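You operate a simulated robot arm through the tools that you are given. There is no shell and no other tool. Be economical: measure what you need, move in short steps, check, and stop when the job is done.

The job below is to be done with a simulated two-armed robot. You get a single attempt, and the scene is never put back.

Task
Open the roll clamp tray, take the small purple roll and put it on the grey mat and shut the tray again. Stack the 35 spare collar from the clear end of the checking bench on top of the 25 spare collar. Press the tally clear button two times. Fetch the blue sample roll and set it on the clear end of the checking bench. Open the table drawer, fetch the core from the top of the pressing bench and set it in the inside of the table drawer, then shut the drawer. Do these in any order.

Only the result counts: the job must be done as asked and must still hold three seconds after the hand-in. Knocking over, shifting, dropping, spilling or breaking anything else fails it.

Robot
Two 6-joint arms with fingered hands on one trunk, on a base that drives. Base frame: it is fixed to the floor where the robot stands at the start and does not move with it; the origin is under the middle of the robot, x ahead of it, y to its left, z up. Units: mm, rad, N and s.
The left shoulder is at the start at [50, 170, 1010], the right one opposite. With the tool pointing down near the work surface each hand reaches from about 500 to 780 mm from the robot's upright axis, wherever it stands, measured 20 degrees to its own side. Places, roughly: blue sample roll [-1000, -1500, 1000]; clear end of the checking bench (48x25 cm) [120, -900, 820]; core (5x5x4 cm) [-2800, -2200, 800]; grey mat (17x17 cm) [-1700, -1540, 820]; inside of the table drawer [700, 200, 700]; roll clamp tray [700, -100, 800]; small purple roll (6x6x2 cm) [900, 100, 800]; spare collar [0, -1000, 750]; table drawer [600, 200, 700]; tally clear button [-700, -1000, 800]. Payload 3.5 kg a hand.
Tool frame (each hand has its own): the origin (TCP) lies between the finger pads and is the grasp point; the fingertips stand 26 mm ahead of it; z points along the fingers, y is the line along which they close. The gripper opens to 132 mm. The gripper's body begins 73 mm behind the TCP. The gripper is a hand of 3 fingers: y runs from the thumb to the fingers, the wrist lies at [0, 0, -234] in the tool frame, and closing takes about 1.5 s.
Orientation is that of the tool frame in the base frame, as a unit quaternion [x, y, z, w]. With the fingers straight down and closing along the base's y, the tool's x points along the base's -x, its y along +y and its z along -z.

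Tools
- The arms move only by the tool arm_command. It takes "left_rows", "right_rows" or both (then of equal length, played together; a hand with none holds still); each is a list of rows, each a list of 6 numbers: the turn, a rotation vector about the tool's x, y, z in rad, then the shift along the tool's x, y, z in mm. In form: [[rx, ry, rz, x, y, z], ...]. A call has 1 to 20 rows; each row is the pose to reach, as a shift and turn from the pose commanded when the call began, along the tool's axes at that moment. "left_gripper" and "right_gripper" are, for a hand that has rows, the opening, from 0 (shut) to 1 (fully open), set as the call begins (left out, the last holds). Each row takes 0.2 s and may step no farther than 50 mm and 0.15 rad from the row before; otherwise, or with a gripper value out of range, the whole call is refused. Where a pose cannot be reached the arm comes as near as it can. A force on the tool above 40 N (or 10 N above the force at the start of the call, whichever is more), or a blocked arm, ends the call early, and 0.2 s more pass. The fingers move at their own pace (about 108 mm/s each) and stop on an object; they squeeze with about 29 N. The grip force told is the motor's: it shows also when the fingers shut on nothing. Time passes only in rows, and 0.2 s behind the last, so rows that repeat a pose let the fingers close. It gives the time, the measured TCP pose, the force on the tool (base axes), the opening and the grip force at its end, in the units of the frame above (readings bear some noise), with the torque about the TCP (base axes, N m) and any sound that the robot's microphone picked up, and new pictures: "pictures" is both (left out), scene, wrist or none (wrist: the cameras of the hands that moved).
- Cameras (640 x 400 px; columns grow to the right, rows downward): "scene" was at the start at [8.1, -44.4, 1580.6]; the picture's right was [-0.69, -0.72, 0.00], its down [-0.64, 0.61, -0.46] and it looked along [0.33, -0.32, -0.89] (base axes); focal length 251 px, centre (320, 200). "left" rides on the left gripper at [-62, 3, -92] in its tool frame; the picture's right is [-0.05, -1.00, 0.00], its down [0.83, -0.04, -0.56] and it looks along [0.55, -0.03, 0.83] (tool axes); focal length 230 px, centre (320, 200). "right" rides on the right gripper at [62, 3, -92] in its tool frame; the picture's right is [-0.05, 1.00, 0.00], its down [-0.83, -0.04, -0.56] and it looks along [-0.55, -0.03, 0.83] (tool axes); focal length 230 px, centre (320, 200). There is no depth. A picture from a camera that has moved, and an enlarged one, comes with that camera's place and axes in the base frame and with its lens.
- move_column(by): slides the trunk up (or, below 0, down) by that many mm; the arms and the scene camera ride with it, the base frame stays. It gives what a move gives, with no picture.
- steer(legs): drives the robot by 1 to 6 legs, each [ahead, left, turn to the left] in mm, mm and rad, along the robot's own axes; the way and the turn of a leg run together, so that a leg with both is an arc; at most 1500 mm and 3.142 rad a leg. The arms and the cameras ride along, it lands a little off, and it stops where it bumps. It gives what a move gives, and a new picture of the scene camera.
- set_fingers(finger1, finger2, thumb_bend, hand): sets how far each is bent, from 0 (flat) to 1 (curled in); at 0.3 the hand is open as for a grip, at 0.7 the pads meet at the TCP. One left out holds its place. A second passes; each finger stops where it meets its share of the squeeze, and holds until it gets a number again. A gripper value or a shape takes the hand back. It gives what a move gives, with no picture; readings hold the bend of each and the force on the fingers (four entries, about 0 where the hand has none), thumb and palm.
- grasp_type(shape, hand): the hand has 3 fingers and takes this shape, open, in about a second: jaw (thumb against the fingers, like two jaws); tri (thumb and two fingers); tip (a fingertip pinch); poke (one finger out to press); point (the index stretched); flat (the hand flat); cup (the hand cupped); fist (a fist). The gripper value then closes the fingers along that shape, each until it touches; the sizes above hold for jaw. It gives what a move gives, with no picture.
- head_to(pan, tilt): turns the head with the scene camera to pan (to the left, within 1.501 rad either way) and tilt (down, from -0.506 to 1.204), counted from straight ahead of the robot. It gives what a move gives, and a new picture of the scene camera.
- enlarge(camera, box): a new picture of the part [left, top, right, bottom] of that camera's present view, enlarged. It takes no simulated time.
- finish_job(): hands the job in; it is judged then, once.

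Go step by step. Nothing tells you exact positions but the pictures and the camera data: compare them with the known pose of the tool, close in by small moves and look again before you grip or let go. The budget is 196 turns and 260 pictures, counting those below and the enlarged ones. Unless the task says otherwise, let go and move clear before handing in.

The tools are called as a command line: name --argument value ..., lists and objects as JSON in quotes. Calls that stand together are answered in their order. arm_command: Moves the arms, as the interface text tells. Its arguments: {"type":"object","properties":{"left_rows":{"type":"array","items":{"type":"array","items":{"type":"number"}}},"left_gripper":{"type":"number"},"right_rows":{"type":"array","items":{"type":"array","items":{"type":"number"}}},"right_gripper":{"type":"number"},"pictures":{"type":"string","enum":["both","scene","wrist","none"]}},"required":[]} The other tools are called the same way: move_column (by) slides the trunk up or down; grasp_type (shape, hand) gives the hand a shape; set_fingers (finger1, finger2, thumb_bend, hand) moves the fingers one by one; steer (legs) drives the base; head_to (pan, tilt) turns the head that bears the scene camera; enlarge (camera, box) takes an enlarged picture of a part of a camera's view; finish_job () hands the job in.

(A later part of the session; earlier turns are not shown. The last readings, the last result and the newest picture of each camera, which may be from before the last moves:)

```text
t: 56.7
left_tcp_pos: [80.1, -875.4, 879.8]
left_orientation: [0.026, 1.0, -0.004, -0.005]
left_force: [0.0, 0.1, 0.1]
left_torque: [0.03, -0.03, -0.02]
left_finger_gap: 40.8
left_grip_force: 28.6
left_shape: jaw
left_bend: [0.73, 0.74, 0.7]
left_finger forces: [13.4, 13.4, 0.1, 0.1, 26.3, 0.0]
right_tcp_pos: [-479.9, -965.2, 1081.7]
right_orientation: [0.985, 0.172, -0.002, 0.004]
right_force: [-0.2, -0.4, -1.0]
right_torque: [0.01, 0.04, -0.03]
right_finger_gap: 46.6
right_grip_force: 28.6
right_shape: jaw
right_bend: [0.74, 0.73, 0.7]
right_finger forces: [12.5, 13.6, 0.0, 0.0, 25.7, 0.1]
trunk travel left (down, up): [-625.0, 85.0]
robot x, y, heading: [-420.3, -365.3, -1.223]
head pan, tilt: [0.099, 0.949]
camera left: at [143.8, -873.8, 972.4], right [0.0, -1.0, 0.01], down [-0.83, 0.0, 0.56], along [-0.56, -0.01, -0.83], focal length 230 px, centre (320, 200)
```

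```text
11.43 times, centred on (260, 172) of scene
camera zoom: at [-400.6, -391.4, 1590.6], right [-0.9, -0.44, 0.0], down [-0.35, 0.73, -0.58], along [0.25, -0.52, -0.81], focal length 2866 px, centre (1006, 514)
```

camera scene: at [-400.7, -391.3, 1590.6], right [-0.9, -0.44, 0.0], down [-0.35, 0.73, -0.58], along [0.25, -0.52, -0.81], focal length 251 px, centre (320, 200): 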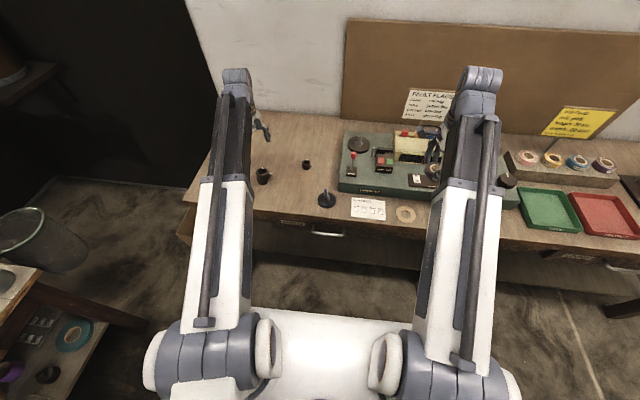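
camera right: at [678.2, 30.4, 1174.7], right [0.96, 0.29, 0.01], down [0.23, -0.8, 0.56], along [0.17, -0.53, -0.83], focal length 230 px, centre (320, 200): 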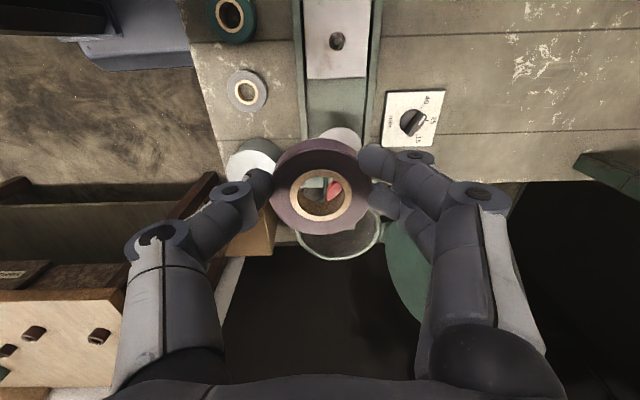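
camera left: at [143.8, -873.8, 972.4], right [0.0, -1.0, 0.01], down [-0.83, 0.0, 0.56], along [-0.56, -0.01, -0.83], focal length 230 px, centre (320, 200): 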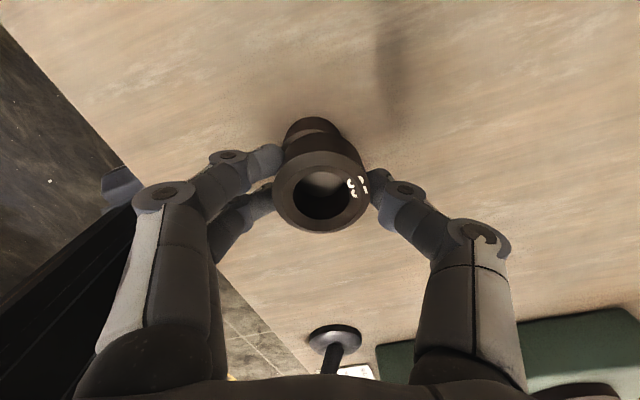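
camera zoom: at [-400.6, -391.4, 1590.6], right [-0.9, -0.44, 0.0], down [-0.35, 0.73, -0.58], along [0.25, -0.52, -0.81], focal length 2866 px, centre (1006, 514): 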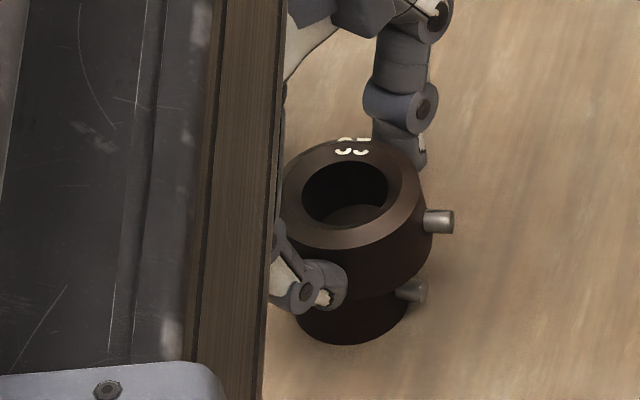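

arm_command --left_rows '[[0, 0, 0, 0, 0, -3], [0, 0, 0, 0, 0, -5], [0, 0, 0, -2, 3, -5], [0, 0, 0, -5, 6, -5], [0, 0, 0, -5, 6, -5]]' --pictures "wrist"

enlarge --camera "scene" --box '[240, 155, 280, 190]'

enlarge --camera "left" --box '[260, 90, 380, 240]'

```text
t: 57.9
left_tcp_pos: [85.4, -869.6, 884.6]
left_orientation: [0.026, 1.0, -0.005, -0.006]
left_force: [-0.5, -0.3, -0.6]
left_torque: [-0.01, 0.03, -0.02]
left_finger_gap: 40.8
left_grip_force: 28.7
left_shape: jaw
left_bend: [0.73, 0.74, 0.7]
left_finger forces: [13.4, 13.4, 0.0, 0.0, 26.3, 0.1]
right_tcp_pos: [-479.9, -966.0, 1081.5]
right_orientation: [0.985, 0.173, -0.002, 0.003]
right_force: [-0.6, -0.4, -0.6]
right_torque: [-0.05, -0.03, -0.03]
right_finger_gap: 46.4
right_grip_force: 29.6
right_shape: jaw
right_bend: [0.74, 0.73, 0.7]
right_finger forces: [12.5, 13.5, 0.0, 0.1, 25.7, 0.1]
trunk travel left (down, up): [-625.0, 85.0]
robot x, y, heading: [-418.4, -364.8, -1.22]
head pan, tilt: [0.099, 0.949]
camera left: at [148.5, -868.7, 977.1], right [0.0, -1.0, 0.01], down [-0.83, 0.0, 0.56], along [-0.56, -0.01, -0.83], focal length 230 px, centre (320, 200)
```

left: 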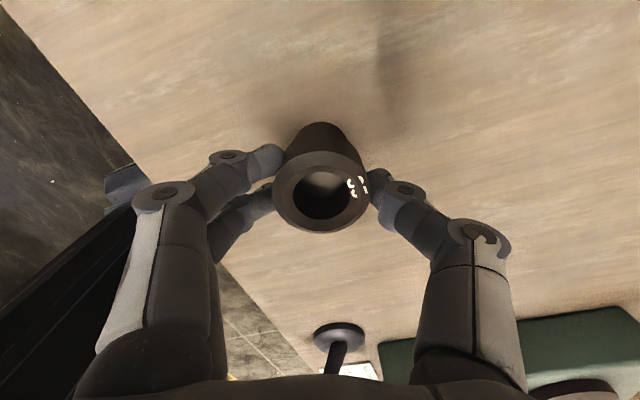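

```text
11.43 times, centred on (260, 172) of scene
camera zoom: at [-400.6, -391.4, 1590.6], right [-0.9, -0.44, 0.0], down [-0.35, 0.73, -0.58], along [0.25, -0.52, -0.81], focal length 2866 px, centre (1006, 514)
```

zoom: 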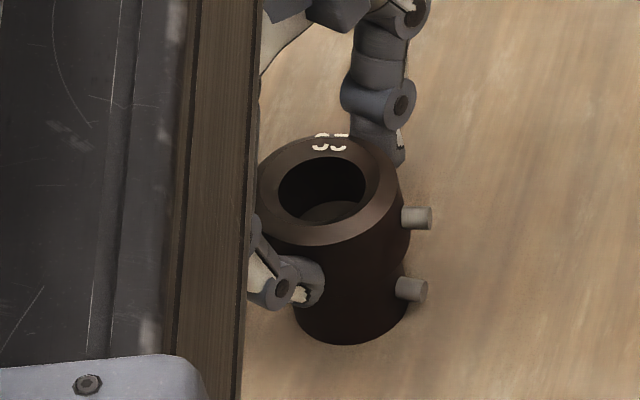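

```text
2.67 times, centred on (320, 165) of left
camera zoom: at [148.5, -868.7, 977.1], right [0.0, -1.0, 0.01], down [-0.83, 0.0, 0.56], along [-0.56, -0.01, -0.83], focal length 614 px, centre (320, 293)
```

zoom: 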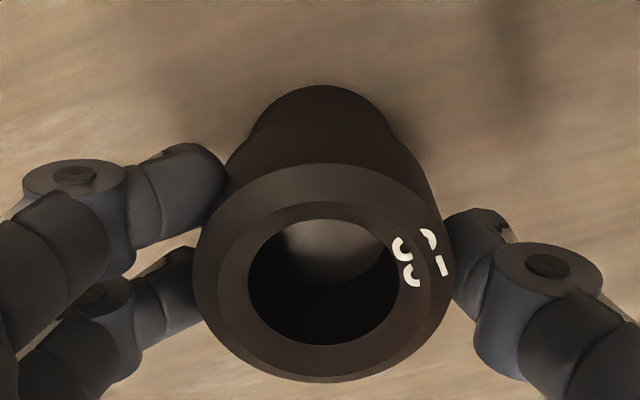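

Now it is well centred. I lower 5 mm and release.

arm_command --left_rows '[[0, 0, 0, -1, 0, 3], [0, 0, 0, -1, 0, 5], [0, 0, 0, -1, 0, 5]]' --pictures "none"

arm_command --left_rows '[[0, 0, 0, 0, 0, 0], [0, 0, 0, 0, 0, 0], [0, 0, 0, 0, 0, 0], [0, 0, 0, 0, 0, 0], [0, 0, 0, 0, 0, -20], [0, 0, 0, 0, 0, -60], [0, 0, 0, 0, 0, -100], [0, 0, 0, 0, 0, -140], [0, 0, 0, 0, 0, -180]]' --left_gripper 0.75 --pictures "wrist"

enlarge --camera "scene" --box '[240, 155, 280, 190]'

```text
t: 58.7
left_tcp_pos: [84.9, -869.5, 880.4]
left_orientation: [0.027, 1.0, -0.005, -0.006]
left_force: [-0.6, -0.4, -0.6]
left_torque: [0.0, 0.02, 0.01]
left_finger_gap: 40.6
left_grip_force: 29.0
left_shape: jaw
left_bend: [0.73, 0.74, 0.7]
left_finger forces: [13.4, 13.4, 0.0, 0.1, 26.5, 0.0]
right_tcp_pos: [-477.9, -964.6, 1081.2]
right_orientation: [0.985, 0.173, -0.003, 0.003]
right_force: [0.5, -0.5, -0.3]
right_torque: [-0.01, 0.0, 0.0]
right_finger_gap: 46.8
right_grip_force: 29.5
right_shape: jaw
right_bend: [0.74, 0.73, 0.7]
right_finger forces: [12.6, 13.6, 0.1, 0.1, 25.7, 0.0]
trunk travel left (down, up): [-625.0, 85.0]
robot x, y, heading: [-419.2, -363.2, -1.219]
head pan, tilt: [0.099, 0.949]
```

```text
t: 60.7
left_tcp_pos: [85.4, -868.1, 1059.7]
left_orientation: [0.027, 1.0, -0.005, -0.006]
left_force: [0.5, 0.7, -0.1]
left_torque: [-0.03, -0.01, 0.0]
left_finger_gap: 98.6
left_grip_force: 0.0
left_shape: jaw
left_bend: [0.64, 0.64, 0.6]
left_finger forces: [0.0, 0.0, 0.0, 0.1, 0.0, 0.0]
right_tcp_pos: [-478.7, -964.9, 1081.5]
right_orientation: [0.985, 0.174, -0.002, 0.004]
right_force: [-0.4, 0.8, -0.1]
right_torque: [0.02, 0.01, 0.01]
right_finger_gap: 46.6
right_grip_force: 29.1
right_shape: jaw
right_bend: [0.74, 0.73, 0.7]
right_finger forces: [12.5, 13.5, 0.0, 0.1, 25.7, 0.1]
trunk travel left (down, up): [-625.0, 85.0]
robot x, y, heading: [-416.7, -361.1, -1.217]
head pan, tilt: [0.099, 0.949]
camera left: at [149.7, -866.2, 1152.6], right [0.0, -1.0, 0.01], down [-0.83, 0.0, 0.56], along [-0.56, -0.01, -0.83], focal length 230 px, centre (320, 200)
```

left: 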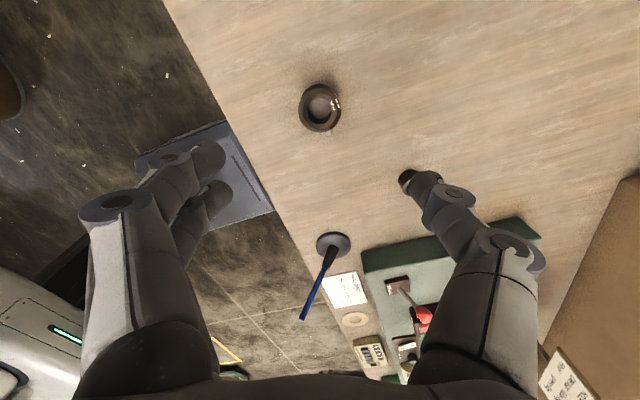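

```text
11.43 times, centred on (260, 172) of scene
camera zoom: at [-400.8, -391.2, 1590.5], right [-0.9, -0.44, 0.0], down [-0.35, 0.73, -0.58], along [0.25, -0.52, -0.81], focal length 2866 px, centre (1006, 514)
```

zoom: 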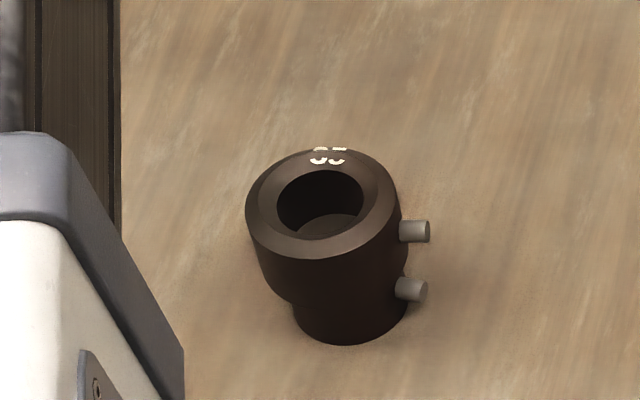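

The stack is neat. Next the tally counter: I strafe right about 600 mm so the left hand can reach it, and look.

steer --legs '[[0, -600, 0]]'

head_to --pan 0.3 --tilt 1.0

```text
t: 64.2
left_tcp_pos: [-487.0, -1077.6, 1059.9]
left_orientation: [0.026, 1.0, -0.005, -0.004]
left_force: [0.0, 0.1, -0.7]
left_torque: [0.03, -0.01, 0.01]
left_finger_gap: 98.6
left_grip_force: 0.0
left_shape: jaw
left_bend: [0.64, 0.64, 0.6]
left_finger forces: [0.0, 0.1, 0.0, 0.1, 0.0, 0.0]
right_tcp_pos: [-1052.2, -1175.7, 1081.6]
right_orientation: [0.985, 0.174, -0.002, 0.003]
right_force: [0.5, 0.3, 0.1]
right_torque: [0.01, 0.01, 0.03]
right_finger_gap: 46.4
right_grip_force: 29.1
right_shape: jaw
right_bend: [0.74, 0.73, 0.7]
right_finger forces: [12.6, 13.6, 0.0, 0.0, 25.7, 0.0]
trunk travel left (down, up): [-625.0, 85.0]
robot x, y, heading: [-995.2, -576.1, -1.222]
head pan, tilt: [0.099, 0.949]
camera scene: at [-973.3, -601.3, 1590.6], right [-0.9, -0.44, 0.0], down [-0.35, 0.73, -0.58], along [0.25, -0.52, -0.81], focal length 251 px, centre (320, 200)
```

scene: 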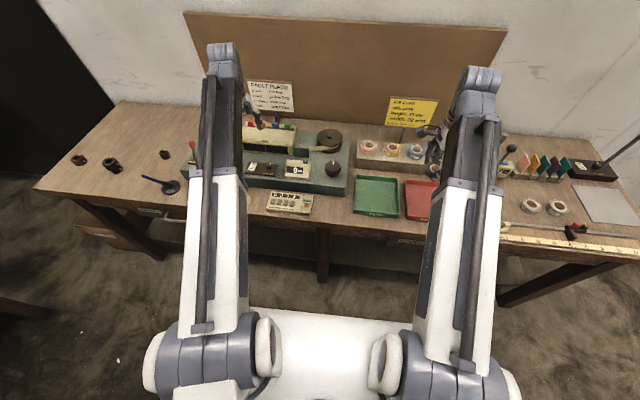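

```text
t: 64.9
left_tcp_pos: [-486.4, -1078.2, 1060.5]
left_orientation: [0.026, 1.0, -0.004, -0.005]
left_force: [0.1, 0.1, 0.2]
left_torque: [-0.02, 0.0, 0.01]
left_finger_gap: 98.6
left_grip_force: 0.1
left_shape: jaw
left_bend: [0.64, 0.64, 0.6]
left_finger forces: [0.0, 0.0, 0.0, 0.0, 0.1, 0.0]
right_tcp_pos: [-1052.4, -1174.9, 1080.4]
right_orientation: [0.985, 0.173, -0.001, 0.003]
right_force: [0.1, -0.7, -0.4]
right_torque: [-0.03, 0.0, -0.02]
right_finger_gap: 46.4
right_grip_force: 28.4
right_shape: jaw
right_bend: [0.74, 0.73, 0.7]
right_finger forces: [12.7, 13.6, 0.0, 0.0, 25.7, 0.0]
trunk travel left (down, up): [-625.0, 85.0]
robot x, y, heading: [-991.1, -575.0, -1.216]
head pan, tilt: [0.3, 1.0]
camera scene: at [-962.4, -591.1, 1587.0], right [-0.8, -0.61, 0.0], down [-0.51, 0.67, -0.54], along [0.33, -0.43, -0.84], focal length 251 px, centre (320, 200)
```

scene: 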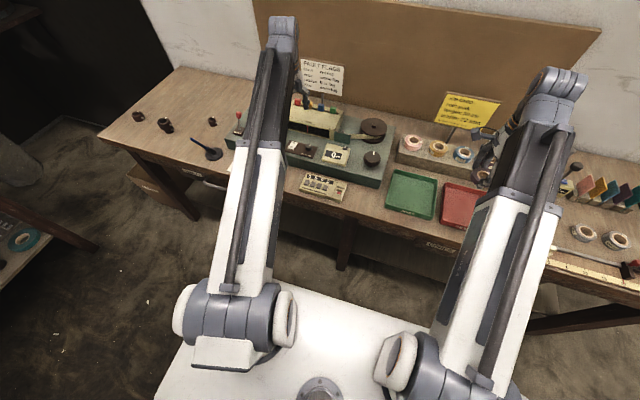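

enlarge --camera "scene" --box '[292, 165, 356, 205]'

enlarge --camera "scene" --box '[380, 110, 520, 200]'

```text
10.00 times, centred on (324, 185) of scene
camera zoom: at [-962.4, -591.1, 1587.0], right [-0.8, -0.61, 0.0], down [-0.51, 0.67, -0.54], along [0.33, -0.43, -0.84], focal length 2508 px, centre (280, 350)
```

zoom: 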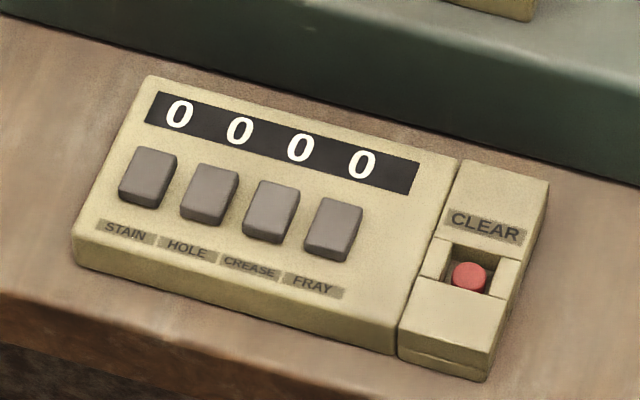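

```text
4.44 times, centred on (450, 155) of scene
camera zoom: at [-962.4, -591.1, 1587.0], right [-0.8, -0.61, 0.0], down [-0.51, 0.67, -0.54], along [0.33, -0.43, -0.84], focal length 1114 px, centre (-258, 400)
```

zoom: 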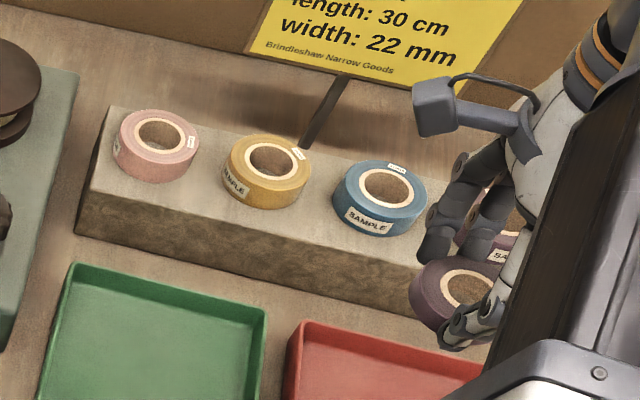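

The CLEAR button is a red button in a small well at about (-703, -1044, 835). I shape the left hand for poking and move above it.

grasp_type --hand "left" --shape "poke"

arm_command --left_rows '[[0, 0, 0, 45, 5, 0], [0, 0, 0, 90, 10, 0], [0, 0, 0, 135, 15, 10], [0, 0, 0, 180, 20, 30], [0, 0, 0, 219, 24, 60], [0, 0, 0, 219, 24, 90]]' --pictures "both"

```text
t: 65.8
left_tcp_pos: [-486.4, -1077.7, 1058.5]
left_orientation: [0.026, 1.0, -0.004, -0.005]
left_force: [0.4, 0.0, 0.6]
left_torque: [0.04, -0.02, 0.03]
left_finger_gap: 0.1
left_grip_force: 0.1
left_shape: poke
left_bend: [1.0, 1.0, 0.45]
left_finger forces: [0.0, 0.0, 0.0, 0.1, 0.1, 0.0]
right_tcp_pos: [-1052.3, -1174.6, 1082.1]
right_orientation: [0.985, 0.172, -0.003, 0.004]
right_force: [-1.1, 0.5, -0.3]
right_torque: [-0.02, 0.02, 0.01]
right_finger_gap: 46.6
right_grip_force: 28.7
right_shape: jaw
right_bend: [0.74, 0.73, 0.7]
right_finger forces: [12.5, 13.6, 0.0, 0.0, 25.7, 0.0]
trunk travel left (down, up): [-625.0, 85.0]
robot x, y, heading: [-995.4, -574.6, -1.216]
head pan, tilt: [0.3, 1.0]
```

```text
t: 67.2
left_tcp_pos: [-707.9, -1039.2, 969.1]
left_orientation: [0.026, 1.0, -0.004, -0.006]
left_force: [-1.0, -0.7, -0.2]
left_torque: [0.01, 0.01, -0.01]
left_finger_gap: 0.0
left_grip_force: 0.1
left_shape: poke
left_bend: [1.0, 1.0, 0.45]
left_finger forces: [0.1, 0.1, 0.0, 0.0, 0.0, 0.1]
right_tcp_pos: [-1050.2, -1175.2, 1080.9]
right_orientation: [0.985, 0.173, -0.003, 0.003]
right_force: [-0.4, 0.2, -1.4]
right_torque: [0.02, -0.03, 0.02]
right_finger_gap: 46.6
right_grip_force: 29.3
right_shape: jaw
right_bend: [0.74, 0.73, 0.7]
right_finger forces: [12.6, 13.7, 0.0, 0.1, 25.7, 0.0]
trunk travel left (down, up): [-625.0, 85.0]
robot x, y, heading: [-995.9, -569.6, -1.218]
head pan, tilt: [0.3, 1.0]
camera scene: at [-962.3, -591.2, 1587.0], right [-0.8, -0.61, 0.0], down [-0.51, 0.67, -0.54], along [0.33, -0.43, -0.84], focal length 251 px, centre (320, 200)
camera left: at [-643.5, -1038.4, 1061.4], right [0.0, -1.0, 0.01], down [-0.83, 0.0, 0.56], along [-0.56, -0.01, -0.83], focal length 230 px, centre (320, 200)
```

scene: 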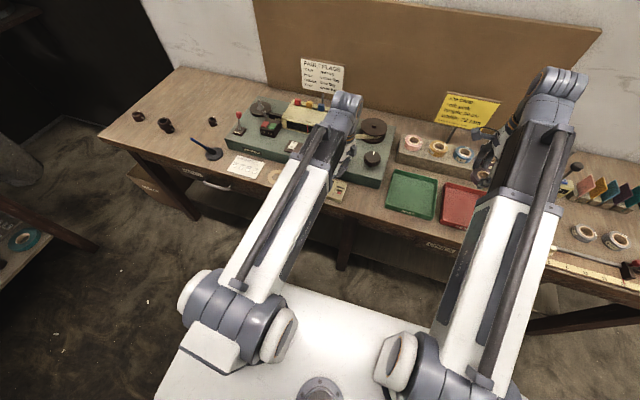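
left: 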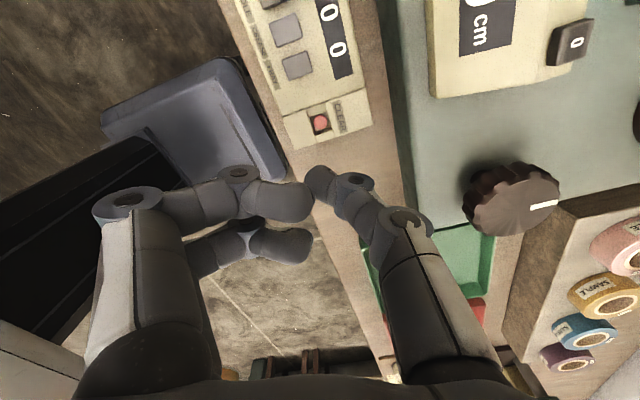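

arm_command --left_rows '[[0, 0, 0, -2, -1, 40], [0, 0, 0, -2, -1, 80]]' --pictures "wrist"

enlarge --camera "left" --box '[260, 120, 380, 220]'

```text
t: 67.8
left_tcp_pos: [-703.4, -1045.1, 889.0]
left_orientation: [0.027, 1.0, -0.005, -0.006]
left_force: [0.1, -0.7, 0.5]
left_torque: [-0.04, 0.02, 0.02]
left_finger_gap: 0.0
left_grip_force: 0.0
left_shape: poke
left_bend: [1.0, 1.0, 0.45]
left_finger forces: [0.0, 0.0, 0.0, 0.0, 0.0, 0.1]
right_tcp_pos: [-1050.8, -1176.2, 1082.6]
right_orientation: [0.985, 0.172, -0.002, 0.003]
right_force: [-0.3, -0.5, -0.3]
right_torque: [-0.01, 0.01, -0.01]
right_finger_gap: 46.6
right_grip_force: 29.0
right_shape: jaw
right_bend: [0.74, 0.73, 0.7]
right_finger forces: [12.6, 13.6, 0.0, 0.0, 25.7, 0.1]
trunk travel left (down, up): [-625.0, 85.0]
robot x, y, heading: [-990.7, -572.5, -1.227]
head pan, tilt: [0.3, 1.0]
camera left: at [-638.8, -1044.0, 981.1], right [0.0, -1.0, 0.01], down [-0.83, 0.01, 0.56], along [-0.56, -0.01, -0.83], focal length 230 px, centre (320, 200)
```

left: 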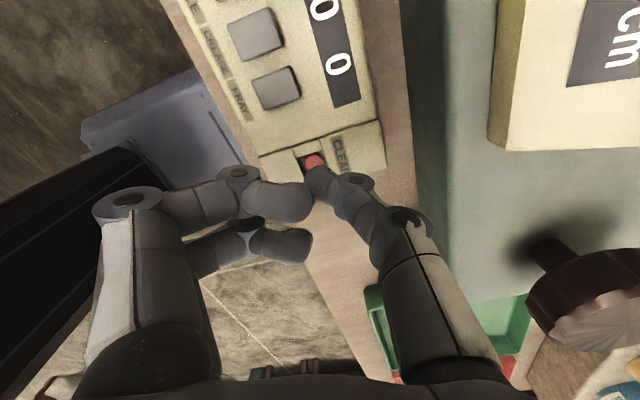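

```text
4.00 times, centred on (320, 170) of left
camera zoom: at [-638.8, -1044.0, 981.1], right [0.0, -1.0, 0.01], down [-0.83, 0.01, 0.56], along [-0.56, -0.01, -0.83], focal length 920 px, centre (320, 320)
```

zoom: 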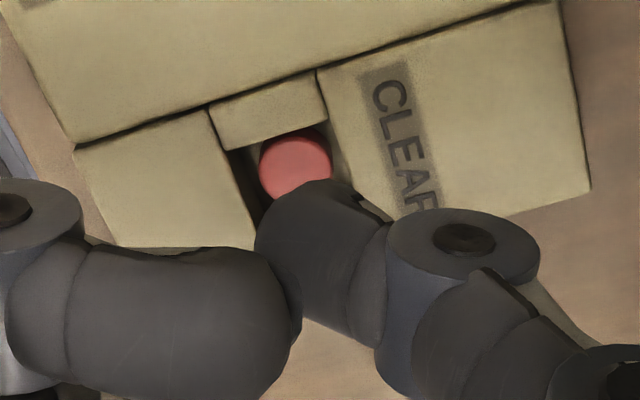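

arm_command --left_rows '[[0, 0, 0, 3, 0, 8], [0, 0, 0, 3, 0, 16]]' --pictures "none"

enlarge --camera "left" --box '[260, 120, 380, 220]'

enlarge --camera "scene" --box '[300, 140, 380, 210]'

```text
t: 68.4
left_tcp_pos: [-707.2, -1045.9, 873.5]
left_orientation: [0.026, 1.0, -0.005, -0.006]
left_force: [0.0, 0.3, 0.4]
left_torque: [-0.02, 0.01, 0.01]
left_finger_gap: 0.2
left_grip_force: 0.0
left_shape: poke
left_bend: [1.0, 1.0, 0.45]
left_finger forces: [0.0, 0.0, 0.0, 0.0, 0.0, 0.1]
right_tcp_pos: [-1050.1, -1174.8, 1081.8]
right_orientation: [0.985, 0.173, -0.002, 0.003]
right_force: [-0.4, 0.6, -0.4]
right_torque: [-0.01, -0.03, -0.04]
right_finger_gap: 46.6
right_grip_force: 29.6
right_shape: jaw
right_bend: [0.74, 0.73, 0.7]
right_finger forces: [12.6, 13.6, 0.0, 0.0, 25.7, 0.1]
trunk travel left (down, up): [-625.0, 85.0]
robot x, y, heading: [-994.6, -571.5, -1.225]
head pan, tilt: [0.3, 1.0]
```

```text
4.00 times, centred on (320, 170) of left
camera zoom: at [-643.2, -1043.9, 965.5], right [0.0, -1.0, 0.01], down [-0.83, 0.01, 0.56], along [-0.56, -0.01, -0.83], focal length 920 px, centre (320, 320)
```

zoom: 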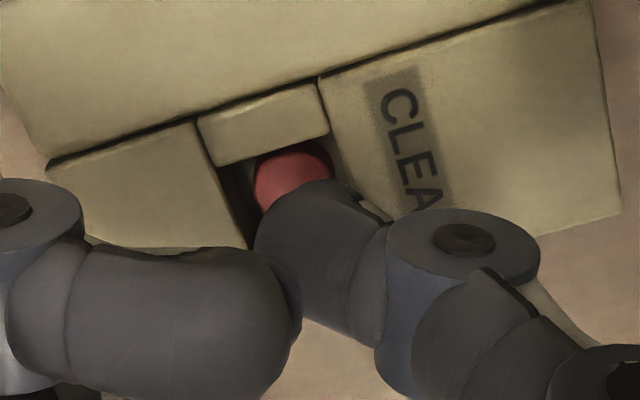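

```text
5.71 times, centred on (340, 175) of scene
camera zoom: at [-962.3, -591.1, 1587.0], right [-0.8, -0.61, 0.0], down [-0.51, 0.67, -0.54], along [0.33, -0.43, -0.84], focal length 1433 px, centre (206, 343)
```

zoom: 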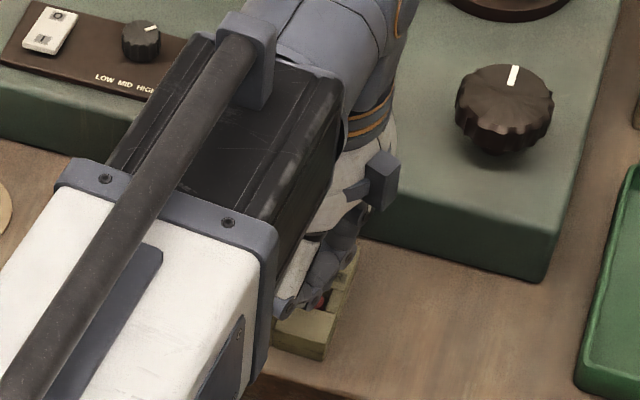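

The thumb tip lines up over the button. I press down gently.

arm_command --left_rows '[[0, 0, 0, 0, 0, 4], [0, 0, 0, 0, 0, 8], [0, 0, 0, 0, 0, 12]]' --pictures "none"

enlarge --camera "left" --box '[260, 120, 380, 220]'

```text
t: 69.2
left_tcp_pos: [-708.1, -1044.4, 866.1]
left_orientation: [0.026, 1.0, -0.006, -0.005]
left_force: [-0.7, 2.2, 18.0]
left_torque: [-0.09, -0.07, 0.02]
left_finger_gap: 0.0
left_grip_force: 0.1
left_shape: poke
left_bend: [1.0, 1.0, 0.45]
left_finger forces: [0.1, 0.0, 0.0, 0.1, 17.2, 0.0]
right_tcp_pos: [-1051.9, -1173.7, 1084.1]
right_orientation: [0.985, 0.174, -0.001, 0.003]
right_force: [-0.1, -0.7, 0.2]
right_torque: [-0.02, -0.01, 0.01]
right_finger_gap: 46.5
right_grip_force: 28.9
right_shape: jaw
right_bend: [0.74, 0.73, 0.7]
right_finger forces: [12.6, 13.7, 0.1, 0.1, 25.7, 0.0]
trunk travel left (down, up): [-625.0, 85.0]
robot x, y, heading: [-994.7, -573.1, -1.224]
head pan, tilt: [0.3, 1.0]
```

```text
4.00 times, centred on (320, 170) of left
camera zoom: at [-644.0, -1043.6, 957.8], right [0.0, -1.0, 0.01], down [-0.83, 0.01, 0.56], along [-0.56, -0.01, -0.83], focal length 920 px, centre (320, 320)
```

zoom: 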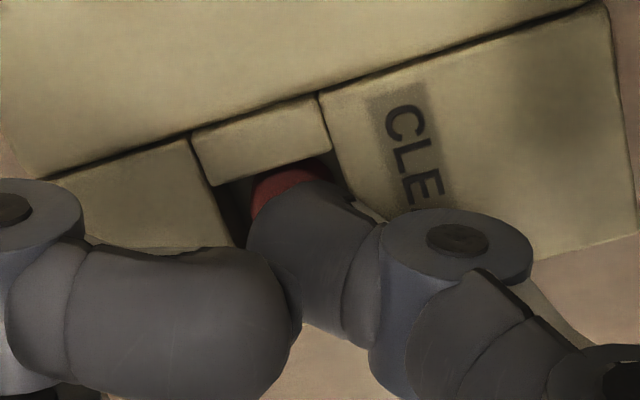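

The tip seems to rest on the well's edge, not push the button (no click). I rise and straighten the thumb to get a slimmer, more vertical tip.

arm_command --left_rows '[[0, 0, 0, 0, 0, -20], [0, 0, 0, 0, 0, -60], [0, 0, 0, 0, 0, -90]]' --pictures "none"

grasp_type --hand "left" --shape "point"

enlarge --camera "left" --box '[0, 0, 640, 400]'

set_fingers --hand "left" --finger1 1.0 --finger2 1.0 --thumb_bend 0.2

enlarge --camera "left" --box '[0, 0, 640, 400]'

```text
t: 70.0
left_tcp_pos: [-708.8, -1042.3, 957.4]
left_orientation: [0.025, 1.0, -0.004, -0.005]
left_force: [0.0, -0.3, 0.1]
left_torque: [0.02, -0.02, -0.02]
left_finger_gap: 0.0
left_grip_force: 0.0
left_shape: poke
left_bend: [1.0, 1.0, 0.45]
left_finger forces: [0.1, 0.0, 0.1, 0.1, 0.1, 0.0]
right_tcp_pos: [-1051.6, -1174.9, 1082.6]
right_orientation: [0.985, 0.173, -0.002, 0.004]
right_force: [-0.1, 1.2, -0.8]
right_torque: [0.0, -0.02, 0.01]
right_finger_gap: 46.8
right_grip_force: 29.7
right_shape: jaw
right_bend: [0.74, 0.73, 0.7]
right_finger forces: [12.6, 13.6, 0.0, 0.0, 25.7, 0.1]
trunk travel left (down, up): [-625.0, 85.0]
robot x, y, heading: [-992.1, -571.2, -1.218]
head pan, tilt: [0.3, 1.0]
```

```text
t: 70.9
left_tcp_pos: [-708.2, -1041.9, 957.1]
left_orientation: [0.027, 1.0, -0.005, -0.006]
left_force: [-0.5, 0.2, -0.4]
left_torque: [0.04, 0.01, 0.02]
left_finger_gap: 0.1
left_grip_force: 0.2
left_shape: point
left_bend: [0.24, 1.0, 0.48]
left_finger forces: [0.1, 0.0, 0.0, 0.1, 0.0, 0.0]
right_tcp_pos: [-1050.8, -1175.3, 1082.3]
right_orientation: [0.985, 0.173, -0.002, 0.003]
right_force: [0.0, 0.1, -0.8]
right_torque: [0.01, 0.0, -0.04]
right_finger_gap: 46.5
right_grip_force: 28.7
right_shape: jaw
right_bend: [0.74, 0.73, 0.7]
right_finger forces: [12.7, 13.6, 0.1, 0.0, 25.7, 0.1]
trunk travel left (down, up): [-625.0, 85.0]
robot x, y, heading: [-993.1, -577.0, -1.218]
head pan, tilt: [0.3, 1.0]
```

```text
1.00 times, centred on (320, 200) of left (not enlarged: the box is as wide or as high as the picture)
camera zoom: at [-644.2, -1042.1, 1049.4], right [0.0, -1.0, 0.01], down [-0.83, 0.01, 0.56], along [-0.56, -0.01, -0.83], focal length 230 px, centre (320, 200)
```

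zoom: 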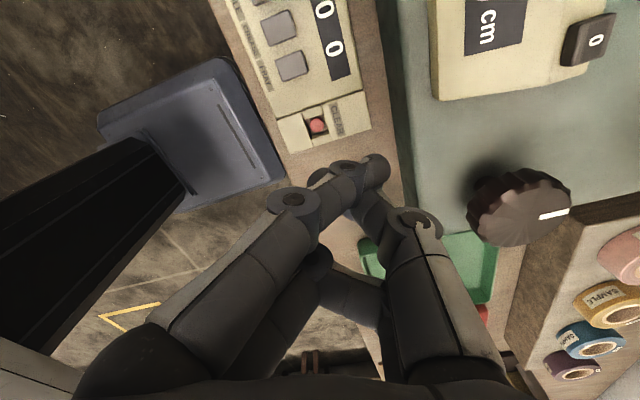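

```text
t: 71.9
left_tcp_pos: [-708.5, -1043.1, 958.2]
left_orientation: [0.026, 1.0, -0.004, -0.006]
left_force: [-0.7, 0.4, 0.1]
left_torque: [0.0, 0.01, 0.03]
left_finger_gap: 61.1
left_grip_force: 0.0
left_shape: fingers
left_bend: [1.0, 1.0, 0.2]
left_finger forces: [0.0, 0.1, 0.1, 0.0, 0.1, 0.0]
right_tcp_pos: [-1050.8, -1175.6, 1082.1]
right_orientation: [0.985, 0.173, -0.003, 0.003]
right_force: [0.3, -0.2, 0.3]
right_torque: [-0.01, 0.0, -0.01]
right_finger_gap: 46.5
right_grip_force: 29.0
right_shape: jaw
right_bend: [0.74, 0.73, 0.7]
right_finger forces: [12.6, 13.5, 0.0, 0.1, 25.8, 0.0]
trunk travel left (down, up): [-625.0, 85.0]
robot x, y, heading: [-992.1, -571.6, -1.222]
head pan, tilt: [0.3, 1.0]
```

```text
1.00 times, centred on (320, 200) of left (not enlarged: the box is as wide or as high as the picture)
camera zoom: at [-644.2, -1042.1, 1049.6], right [0.0, -1.0, 0.01], down [-0.83, 0.01, 0.56], along [-0.56, -0.01, -0.83], focal length 230 px, centre (320, 200)
```

zoom: 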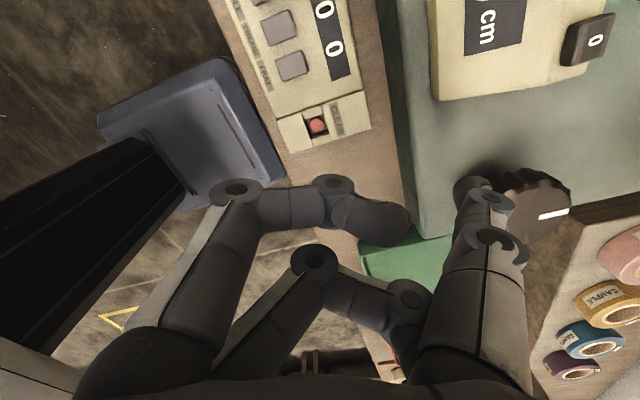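

set_fingers --hand "left" --thumb_bend 0.0

enlarge --camera "left" --box '[0, 0, 640, 400]'

head_to --pan 0.5 --tilt 0.85

enlarge --camera "scene" --box '[260, 90, 480, 230]'

```text
t: 72.9
left_tcp_pos: [-707.8, -1041.5, 958.4]
left_orientation: [0.026, 1.0, -0.005, -0.005]
left_force: [0.7, 0.1, -0.5]
left_torque: [-0.01, -0.03, 0.0]
left_finger_gap: 65.8
left_grip_force: 0.0
left_shape: fingers
left_bend: [1.0, 1.0, 0.07]
left_finger forces: [0.0, 0.1, 0.1, 0.0, 0.0, 0.0]
right_tcp_pos: [-1050.9, -1174.6, 1081.9]
right_orientation: [0.985, 0.173, -0.002, 0.003]
right_force: [-0.1, 0.3, -0.4]
right_torque: [0.01, -0.03, 0.02]
right_finger_gap: 46.6
right_grip_force: 28.9
right_shape: jaw
right_bend: [0.74, 0.73, 0.7]
right_finger forces: [12.6, 13.6, 0.0, 0.0, 25.7, 0.0]
trunk travel left (down, up): [-625.0, 85.0]
robot x, y, heading: [-991.8, -571.7, -1.217]
head pan, tilt: [0.3, 1.0]
```

```text
1.00 times, centred on (320, 200) of left (not enlarged: the box is as wide or as high as the picture)
camera zoom: at [-644.2, -1042.1, 1049.6], right [0.0, -1.0, 0.01], down [-0.83, 0.01, 0.56], along [-0.56, -0.01, -0.83], focal length 230 px, centre (320, 200)
```

zoom: 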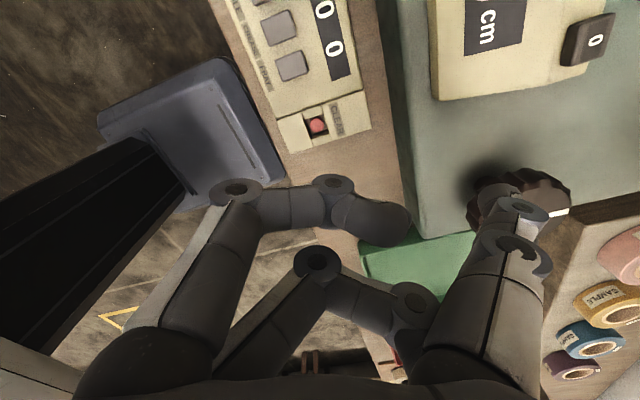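

```text
t: 73.6
left_tcp_pos: [-708.3, -1043.0, 957.9]
left_orientation: [0.026, 1.0, -0.004, -0.006]
left_force: [1.7, -0.3, -0.3]
left_torque: [-0.02, 0.0, 0.02]
left_finger_gap: 65.8
left_grip_force: 0.1
left_shape: fingers
left_bend: [1.0, 1.0, 0.07]
left_finger forces: [0.0, 0.0, 0.0, 0.0, 0.0, 0.0]
right_tcp_pos: [-1050.8, -1175.5, 1081.0]
right_orientation: [0.985, 0.173, -0.002, 0.003]
right_force: [-0.4, -0.4, -0.1]
right_torque: [0.0, 0.0, 0.02]
right_finger_gap: 46.5
right_grip_force: 29.2
right_shape: jaw
right_bend: [0.74, 0.73, 0.7]
right_finger forces: [12.5, 13.7, 0.0, 0.0, 25.6, 0.0]
trunk travel left (down, up): [-625.0, 85.0]
robot x, y, heading: [-989.8, -575.7, -1.218]
head pan, tilt: [0.499, 0.85]
camera scene: at [-945.9, -587.3, 1598.1], right [-0.66, -0.75, 0.0], down [-0.56, 0.5, -0.66], along [0.5, -0.44, -0.75], focal length 251 px, centre (320, 200)
```

scene: 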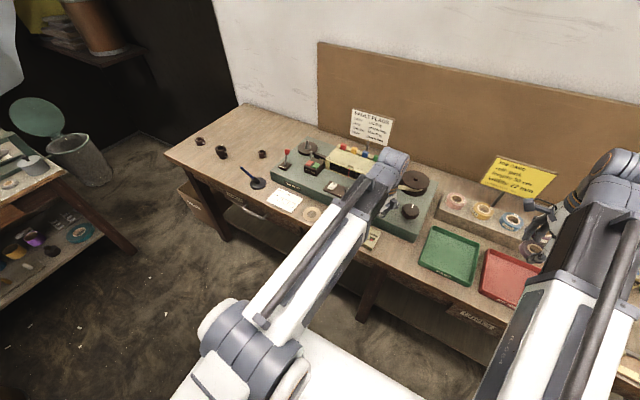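

```text
2.86 times, centred on (370, 160) of scene
camera zoom: at [-945.9, -587.3, 1598.1], right [-0.66, -0.75, 0.0], down [-0.56, 0.5, -0.66], along [0.5, -0.44, -0.75], focal length 716 px, centre (177, 314)
```

zoom: 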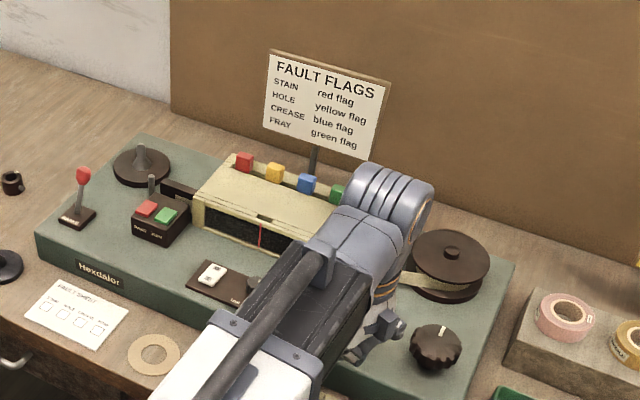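

Torque shows the thumb was hitting the CLEAR panel behind the well. With the thumb straight (bend 0.07) its tip is vertical, about 96 mm to the side of the TCP; I'll use that. I back off 100 mm so the arm has reach for it.

steer --legs '[[-100, 0, 0]]'

arm_command --left_rows '[[0, 0, 0, -22, 2, 10], [0, 0, 0, -44, 4, 20]]' --pictures "wrist"

```text
t: 74.8
left_tcp_pos: [-742.2, -945.0, 957.6]
left_orientation: [0.024, 1.0, -0.005, -0.006]
left_force: [-0.3, 0.5, -0.4]
left_torque: [-0.03, 0.02, -0.01]
left_finger_gap: 65.8
left_grip_force: 0.1
left_shape: fingers
left_bend: [1.0, 1.0, 0.06]
left_finger forces: [0.1, 0.0, 0.0, 0.0, 0.0, 0.0]
right_tcp_pos: [-1084.9, -1078.9, 1082.3]
right_orientation: [0.985, 0.174, -0.001, 0.004]
right_force: [-0.1, 0.1, 0.0]
right_torque: [-0.01, -0.03, 0.02]
right_finger_gap: 46.7
right_grip_force: 29.0
right_shape: jaw
right_bend: [0.74, 0.73, 0.7]
right_finger forces: [12.5, 13.6, 0.0, 0.1, 25.7, 0.1]
trunk travel left (down, up): [-625.0, 85.0]
robot x, y, heading: [-1028.8, -473.6, -1.218]
head pan, tilt: [0.499, 0.85]
camera scene: at [-981.3, -490.4, 1598.2], right [-0.66, -0.75, 0.0], down [-0.57, 0.49, -0.66], along [0.5, -0.43, -0.75], focal length 251 px, centre (320, 200)
```

scene: 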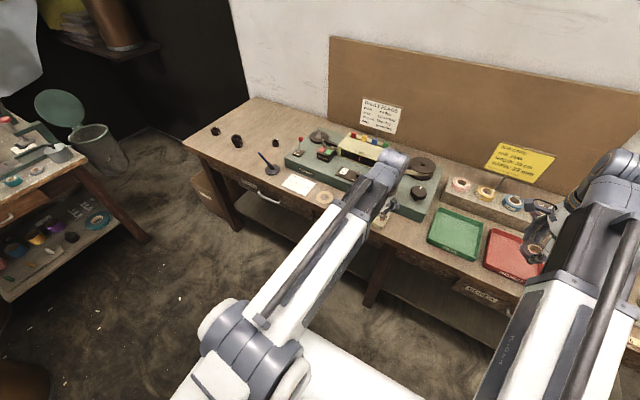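

```text
t: 75.4
left_tcp_pos: [-698.8, -943.9, 936.5]
left_orientation: [0.025, 1.0, -0.004, -0.005]
left_force: [-0.7, 0.0, -0.3]
left_torque: [-0.02, 0.01, 0.01]
left_finger_gap: 65.8
left_grip_force: 0.0
left_shape: fingers
left_bend: [1.0, 1.0, 0.06]
left_finger forces: [0.2, 0.0, 0.1, 0.1, 0.0, 0.0]
right_tcp_pos: [-1083.6, -1080.4, 1082.1]
right_orientation: [0.985, 0.174, -0.002, 0.003]
right_force: [0.6, -0.3, -0.4]
right_torque: [0.0, -0.02, 0.02]
right_finger_gap: 46.6
right_grip_force: 29.7
right_shape: jaw
right_bend: [0.74, 0.73, 0.7]
right_finger forces: [12.6, 13.6, 0.0, 0.0, 25.7, 0.0]
trunk travel left (down, up): [-625.0, 85.0]
robot x, y, heading: [-1029.5, -478.2, -1.219]
head pan, tilt: [0.499, 0.85]
camera left: at [-634.8, -943.3, 1029.4], right [0.0, -1.0, 0.01], down [-0.83, 0.0, 0.56], along [-0.56, -0.01, -0.83], focal length 230 px, centre (320, 200)
```

left: 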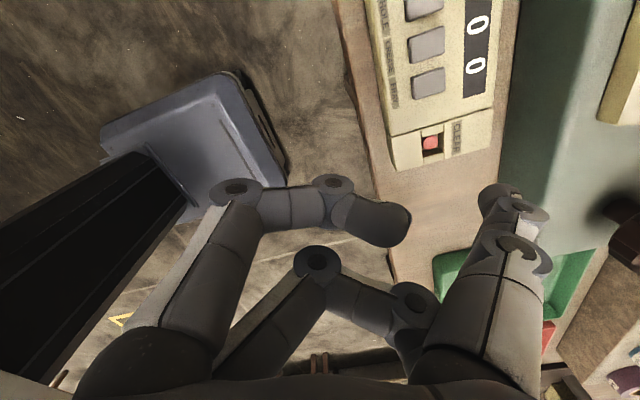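

enlarge --camera "left" --box '[400, 110, 560, 280]'

```text
2.35 times, centred on (480, 195) of left
camera zoom: at [-634.8, -943.3, 1029.4], right [0.0, -1.0, 0.01], down [-0.83, 0.0, 0.56], along [-0.56, -0.01, -0.83], focal length 541 px, centre (-56, 212)
```

zoom: 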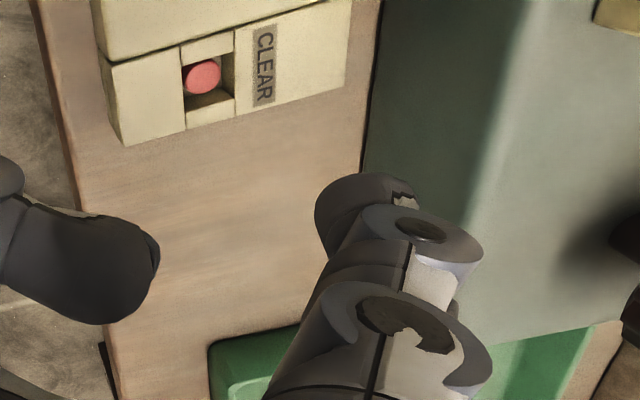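

arm_command --left_rows '[[0, 0, 0, 0, 0, 30], [0, 0, 0, 0, 0, 58]]' --pictures "none"

enlarge --camera "left" --box '[420, 130, 560, 250]'

```text
t: 76.0
left_tcp_pos: [-698.8, -944.2, 877.0]
left_orientation: [0.025, 1.0, -0.004, -0.005]
left_force: [-0.3, 0.0, 0.2]
left_torque: [0.02, -0.01, -0.02]
left_finger_gap: 65.9
left_grip_force: 0.1
left_shape: fingers
left_bend: [1.0, 1.0, 0.06]
left_finger forces: [0.0, 0.1, 0.1, 0.0, 0.0, 0.0]
right_tcp_pos: [-1084.0, -1079.3, 1082.2]
right_orientation: [0.985, 0.175, -0.002, 0.003]
right_force: [0.7, -0.1, -0.4]
right_torque: [-0.01, 0.02, -0.02]
right_finger_gap: 46.4
right_grip_force: 29.0
right_shape: jaw
right_bend: [0.74, 0.73, 0.7]
right_finger forces: [12.6, 13.6, 0.0, 0.0, 25.6, 0.0]
trunk travel left (down, up): [-625.0, 85.0]
robot x, y, heading: [-1025.0, -479.3, -1.219]
head pan, tilt: [0.499, 0.85]
```

```text
3.33 times, centred on (490, 190) of left
camera zoom: at [-635.8, -943.8, 968.6], right [0.0, -1.0, 0.01], down [-0.83, 0.0, 0.56], along [-0.56, -0.01, -0.83], focal length 767 px, centre (-247, 233)
```

zoom: 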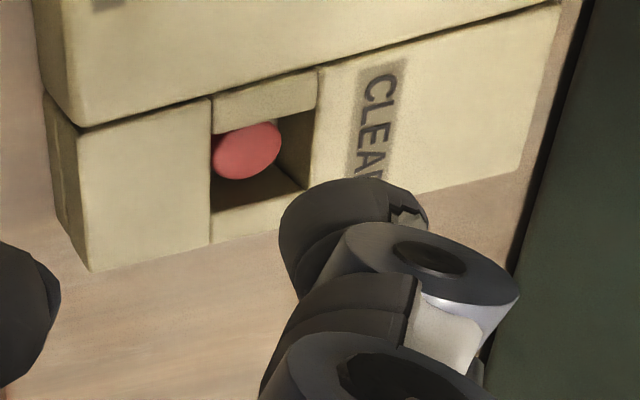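

The straight thumb tip lines up with the well. I lower slowly.

arm_command --left_rows '[[0, 0, 0, 1, 0, 4], [0, 0, 0, 1, 0, 8], [0, 0, 0, 1, 0, 12]]' --pictures "none"

enlarge --camera "left" --box '[420, 130, 560, 250]'

```text
t: 76.8
left_tcp_pos: [-700.1, -944.6, 866.3]
left_orientation: [0.024, 1.0, -0.004, -0.005]
left_force: [-0.5, 0.8, 1.2]
left_torque: [-0.03, 0.01, -0.02]
left_finger_gap: 65.8
left_grip_force: 0.0
left_shape: fingers
left_bend: [1.0, 1.0, 0.06]
left_finger forces: [0.0, 0.1, 0.1, 0.0, 0.0, 0.1]
right_tcp_pos: [-1085.2, -1080.5, 1082.2]
right_orientation: [0.985, 0.174, -0.002, 0.002]
right_force: [0.4, 0.0, -0.2]
right_torque: [-0.04, 0.0, -0.05]
right_finger_gap: 46.3
right_grip_force: 28.9
right_shape: jaw
right_bend: [0.74, 0.73, 0.7]
right_finger forces: [12.7, 13.6, 0.0, 0.1, 25.8, 0.1]
trunk travel left (down, up): [-625.0, 85.0]
robot x, y, heading: [-1024.1, -478.2, -1.215]
head pan, tilt: [0.499, 0.85]
```

```text
3.33 times, centred on (490, 190) of left
camera zoom: at [-636.1, -944.4, 957.8], right [0.0, -1.0, 0.01], down [-0.83, 0.0, 0.56], along [-0.56, -0.01, -0.83], focal length 767 px, centre (-247, 233)
```

zoom: 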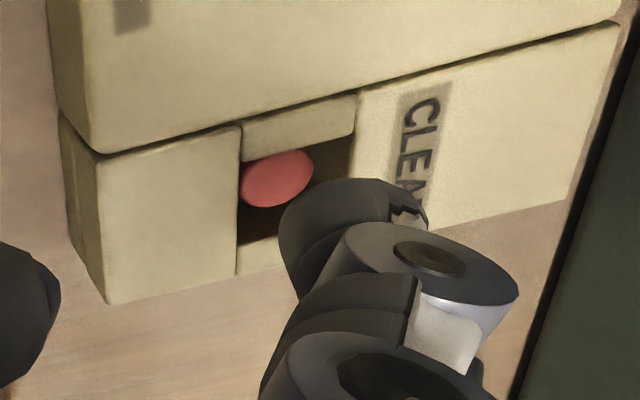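

arm_command --left_rows '[[0, 0, 0, 0, 0, 4], [0, 0, 0, 0, 0, 8], [0, 0, 0, 0, 0, 11]]' --pictures "none"

enlarge --camera "left" --box '[420, 130, 560, 250]'

```text
t: 77.6
left_tcp_pos: [-699.3, -944.3, 855.5]
left_orientation: [0.024, 1.0, -0.005, -0.006]
left_force: [0.1, -0.5, 0.7]
left_torque: [-0.03, -0.02, -0.01]
left_finger_gap: 65.8
left_grip_force: 0.1
left_shape: fingers
left_bend: [1.0, 1.0, 0.06]
left_finger forces: [0.0, 0.1, 0.0, 0.0, 0.1, 0.1]
right_tcp_pos: [-1084.8, -1080.6, 1081.9]
right_orientation: [0.985, 0.174, -0.001, 0.003]
right_force: [0.1, 0.5, -0.9]
right_torque: [-0.02, 0.01, 0.02]
right_finger_gap: 46.5
right_grip_force: 29.1
right_shape: jaw
right_bend: [0.74, 0.73, 0.7]
right_finger forces: [12.6, 13.6, 0.1, 0.0, 25.7, 0.1]
trunk travel left (down, up): [-625.0, 85.0]
robot x, y, heading: [-1026.9, -476.8, -1.219]
head pan, tilt: [0.499, 0.85]
```

```text
3.33 times, centred on (490, 190) of left
camera zoom: at [-635.8, -943.8, 947.3], right [0.0, -1.0, 0.01], down [-0.83, 0.0, 0.56], along [-0.56, -0.01, -0.83], focal length 767 px, centre (-247, 233)
```

zoom: 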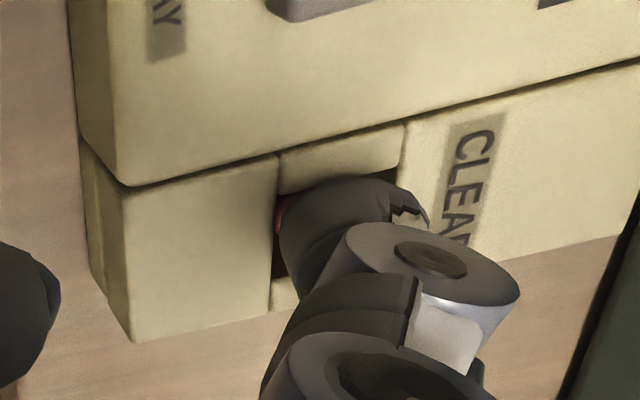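

The tip is entering the well. Continue down until a click or contact.

arm_command --left_rows '[[0, 0, 0, 0, -1, 2], [0, 0, 0, 0, -1, 4], [0, 0, 0, 0, -1, 6]]' --pictures "none"

enlarge --camera "left" --box '[420, 130, 560, 250]'

```text
t: 78.4
left_tcp_pos: [-699.8, -945.4, 849.4]
left_orientation: [0.025, 1.0, -0.005, -0.005]
left_force: [-1.2, 4.3, 10.4]
left_torque: [-1.06, 0.01, -0.09]
left_finger_gap: 67.6
left_grip_force: 5.4
left_shape: fingers
left_bend: [1.0, 1.0, 0.01]
left_finger forces: [0.0, 0.0, 0.0, 0.1, 10.5, 0.0]
right_tcp_pos: [-1084.7, -1077.9, 1081.7]
right_orientation: [0.985, 0.175, -0.002, 0.004]
right_force: [0.2, 0.2, -0.7]
right_torque: [0.0, -0.02, -0.01]
right_finger_gap: 46.6
right_grip_force: 29.3
right_shape: jaw
right_bend: [0.74, 0.73, 0.7]
right_finger forces: [12.6, 13.6, 0.1, 0.1, 25.7, 0.1]
trunk travel left (down, up): [-625.0, 85.0]
robot x, y, heading: [-1029.7, -478.4, -1.22]
head pan, tilt: [0.499, 0.85]
```

```text
3.33 times, centred on (490, 190) of left
camera zoom: at [-636.5, -944.5, 941.9], right [0.0, -1.0, 0.01], down [-0.83, 0.0, 0.56], along [-0.56, -0.01, -0.83], focal length 767 px, centre (-247, 233)
```

zoom: 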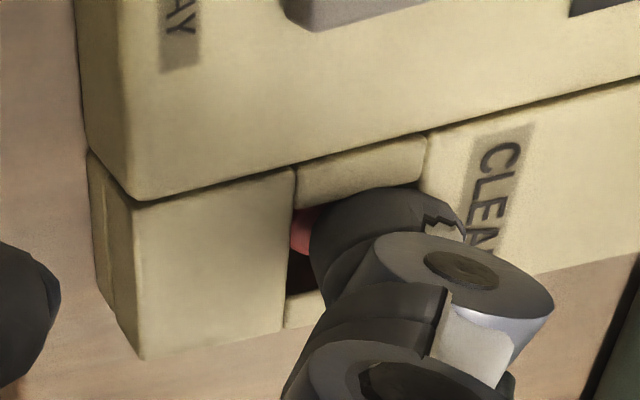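

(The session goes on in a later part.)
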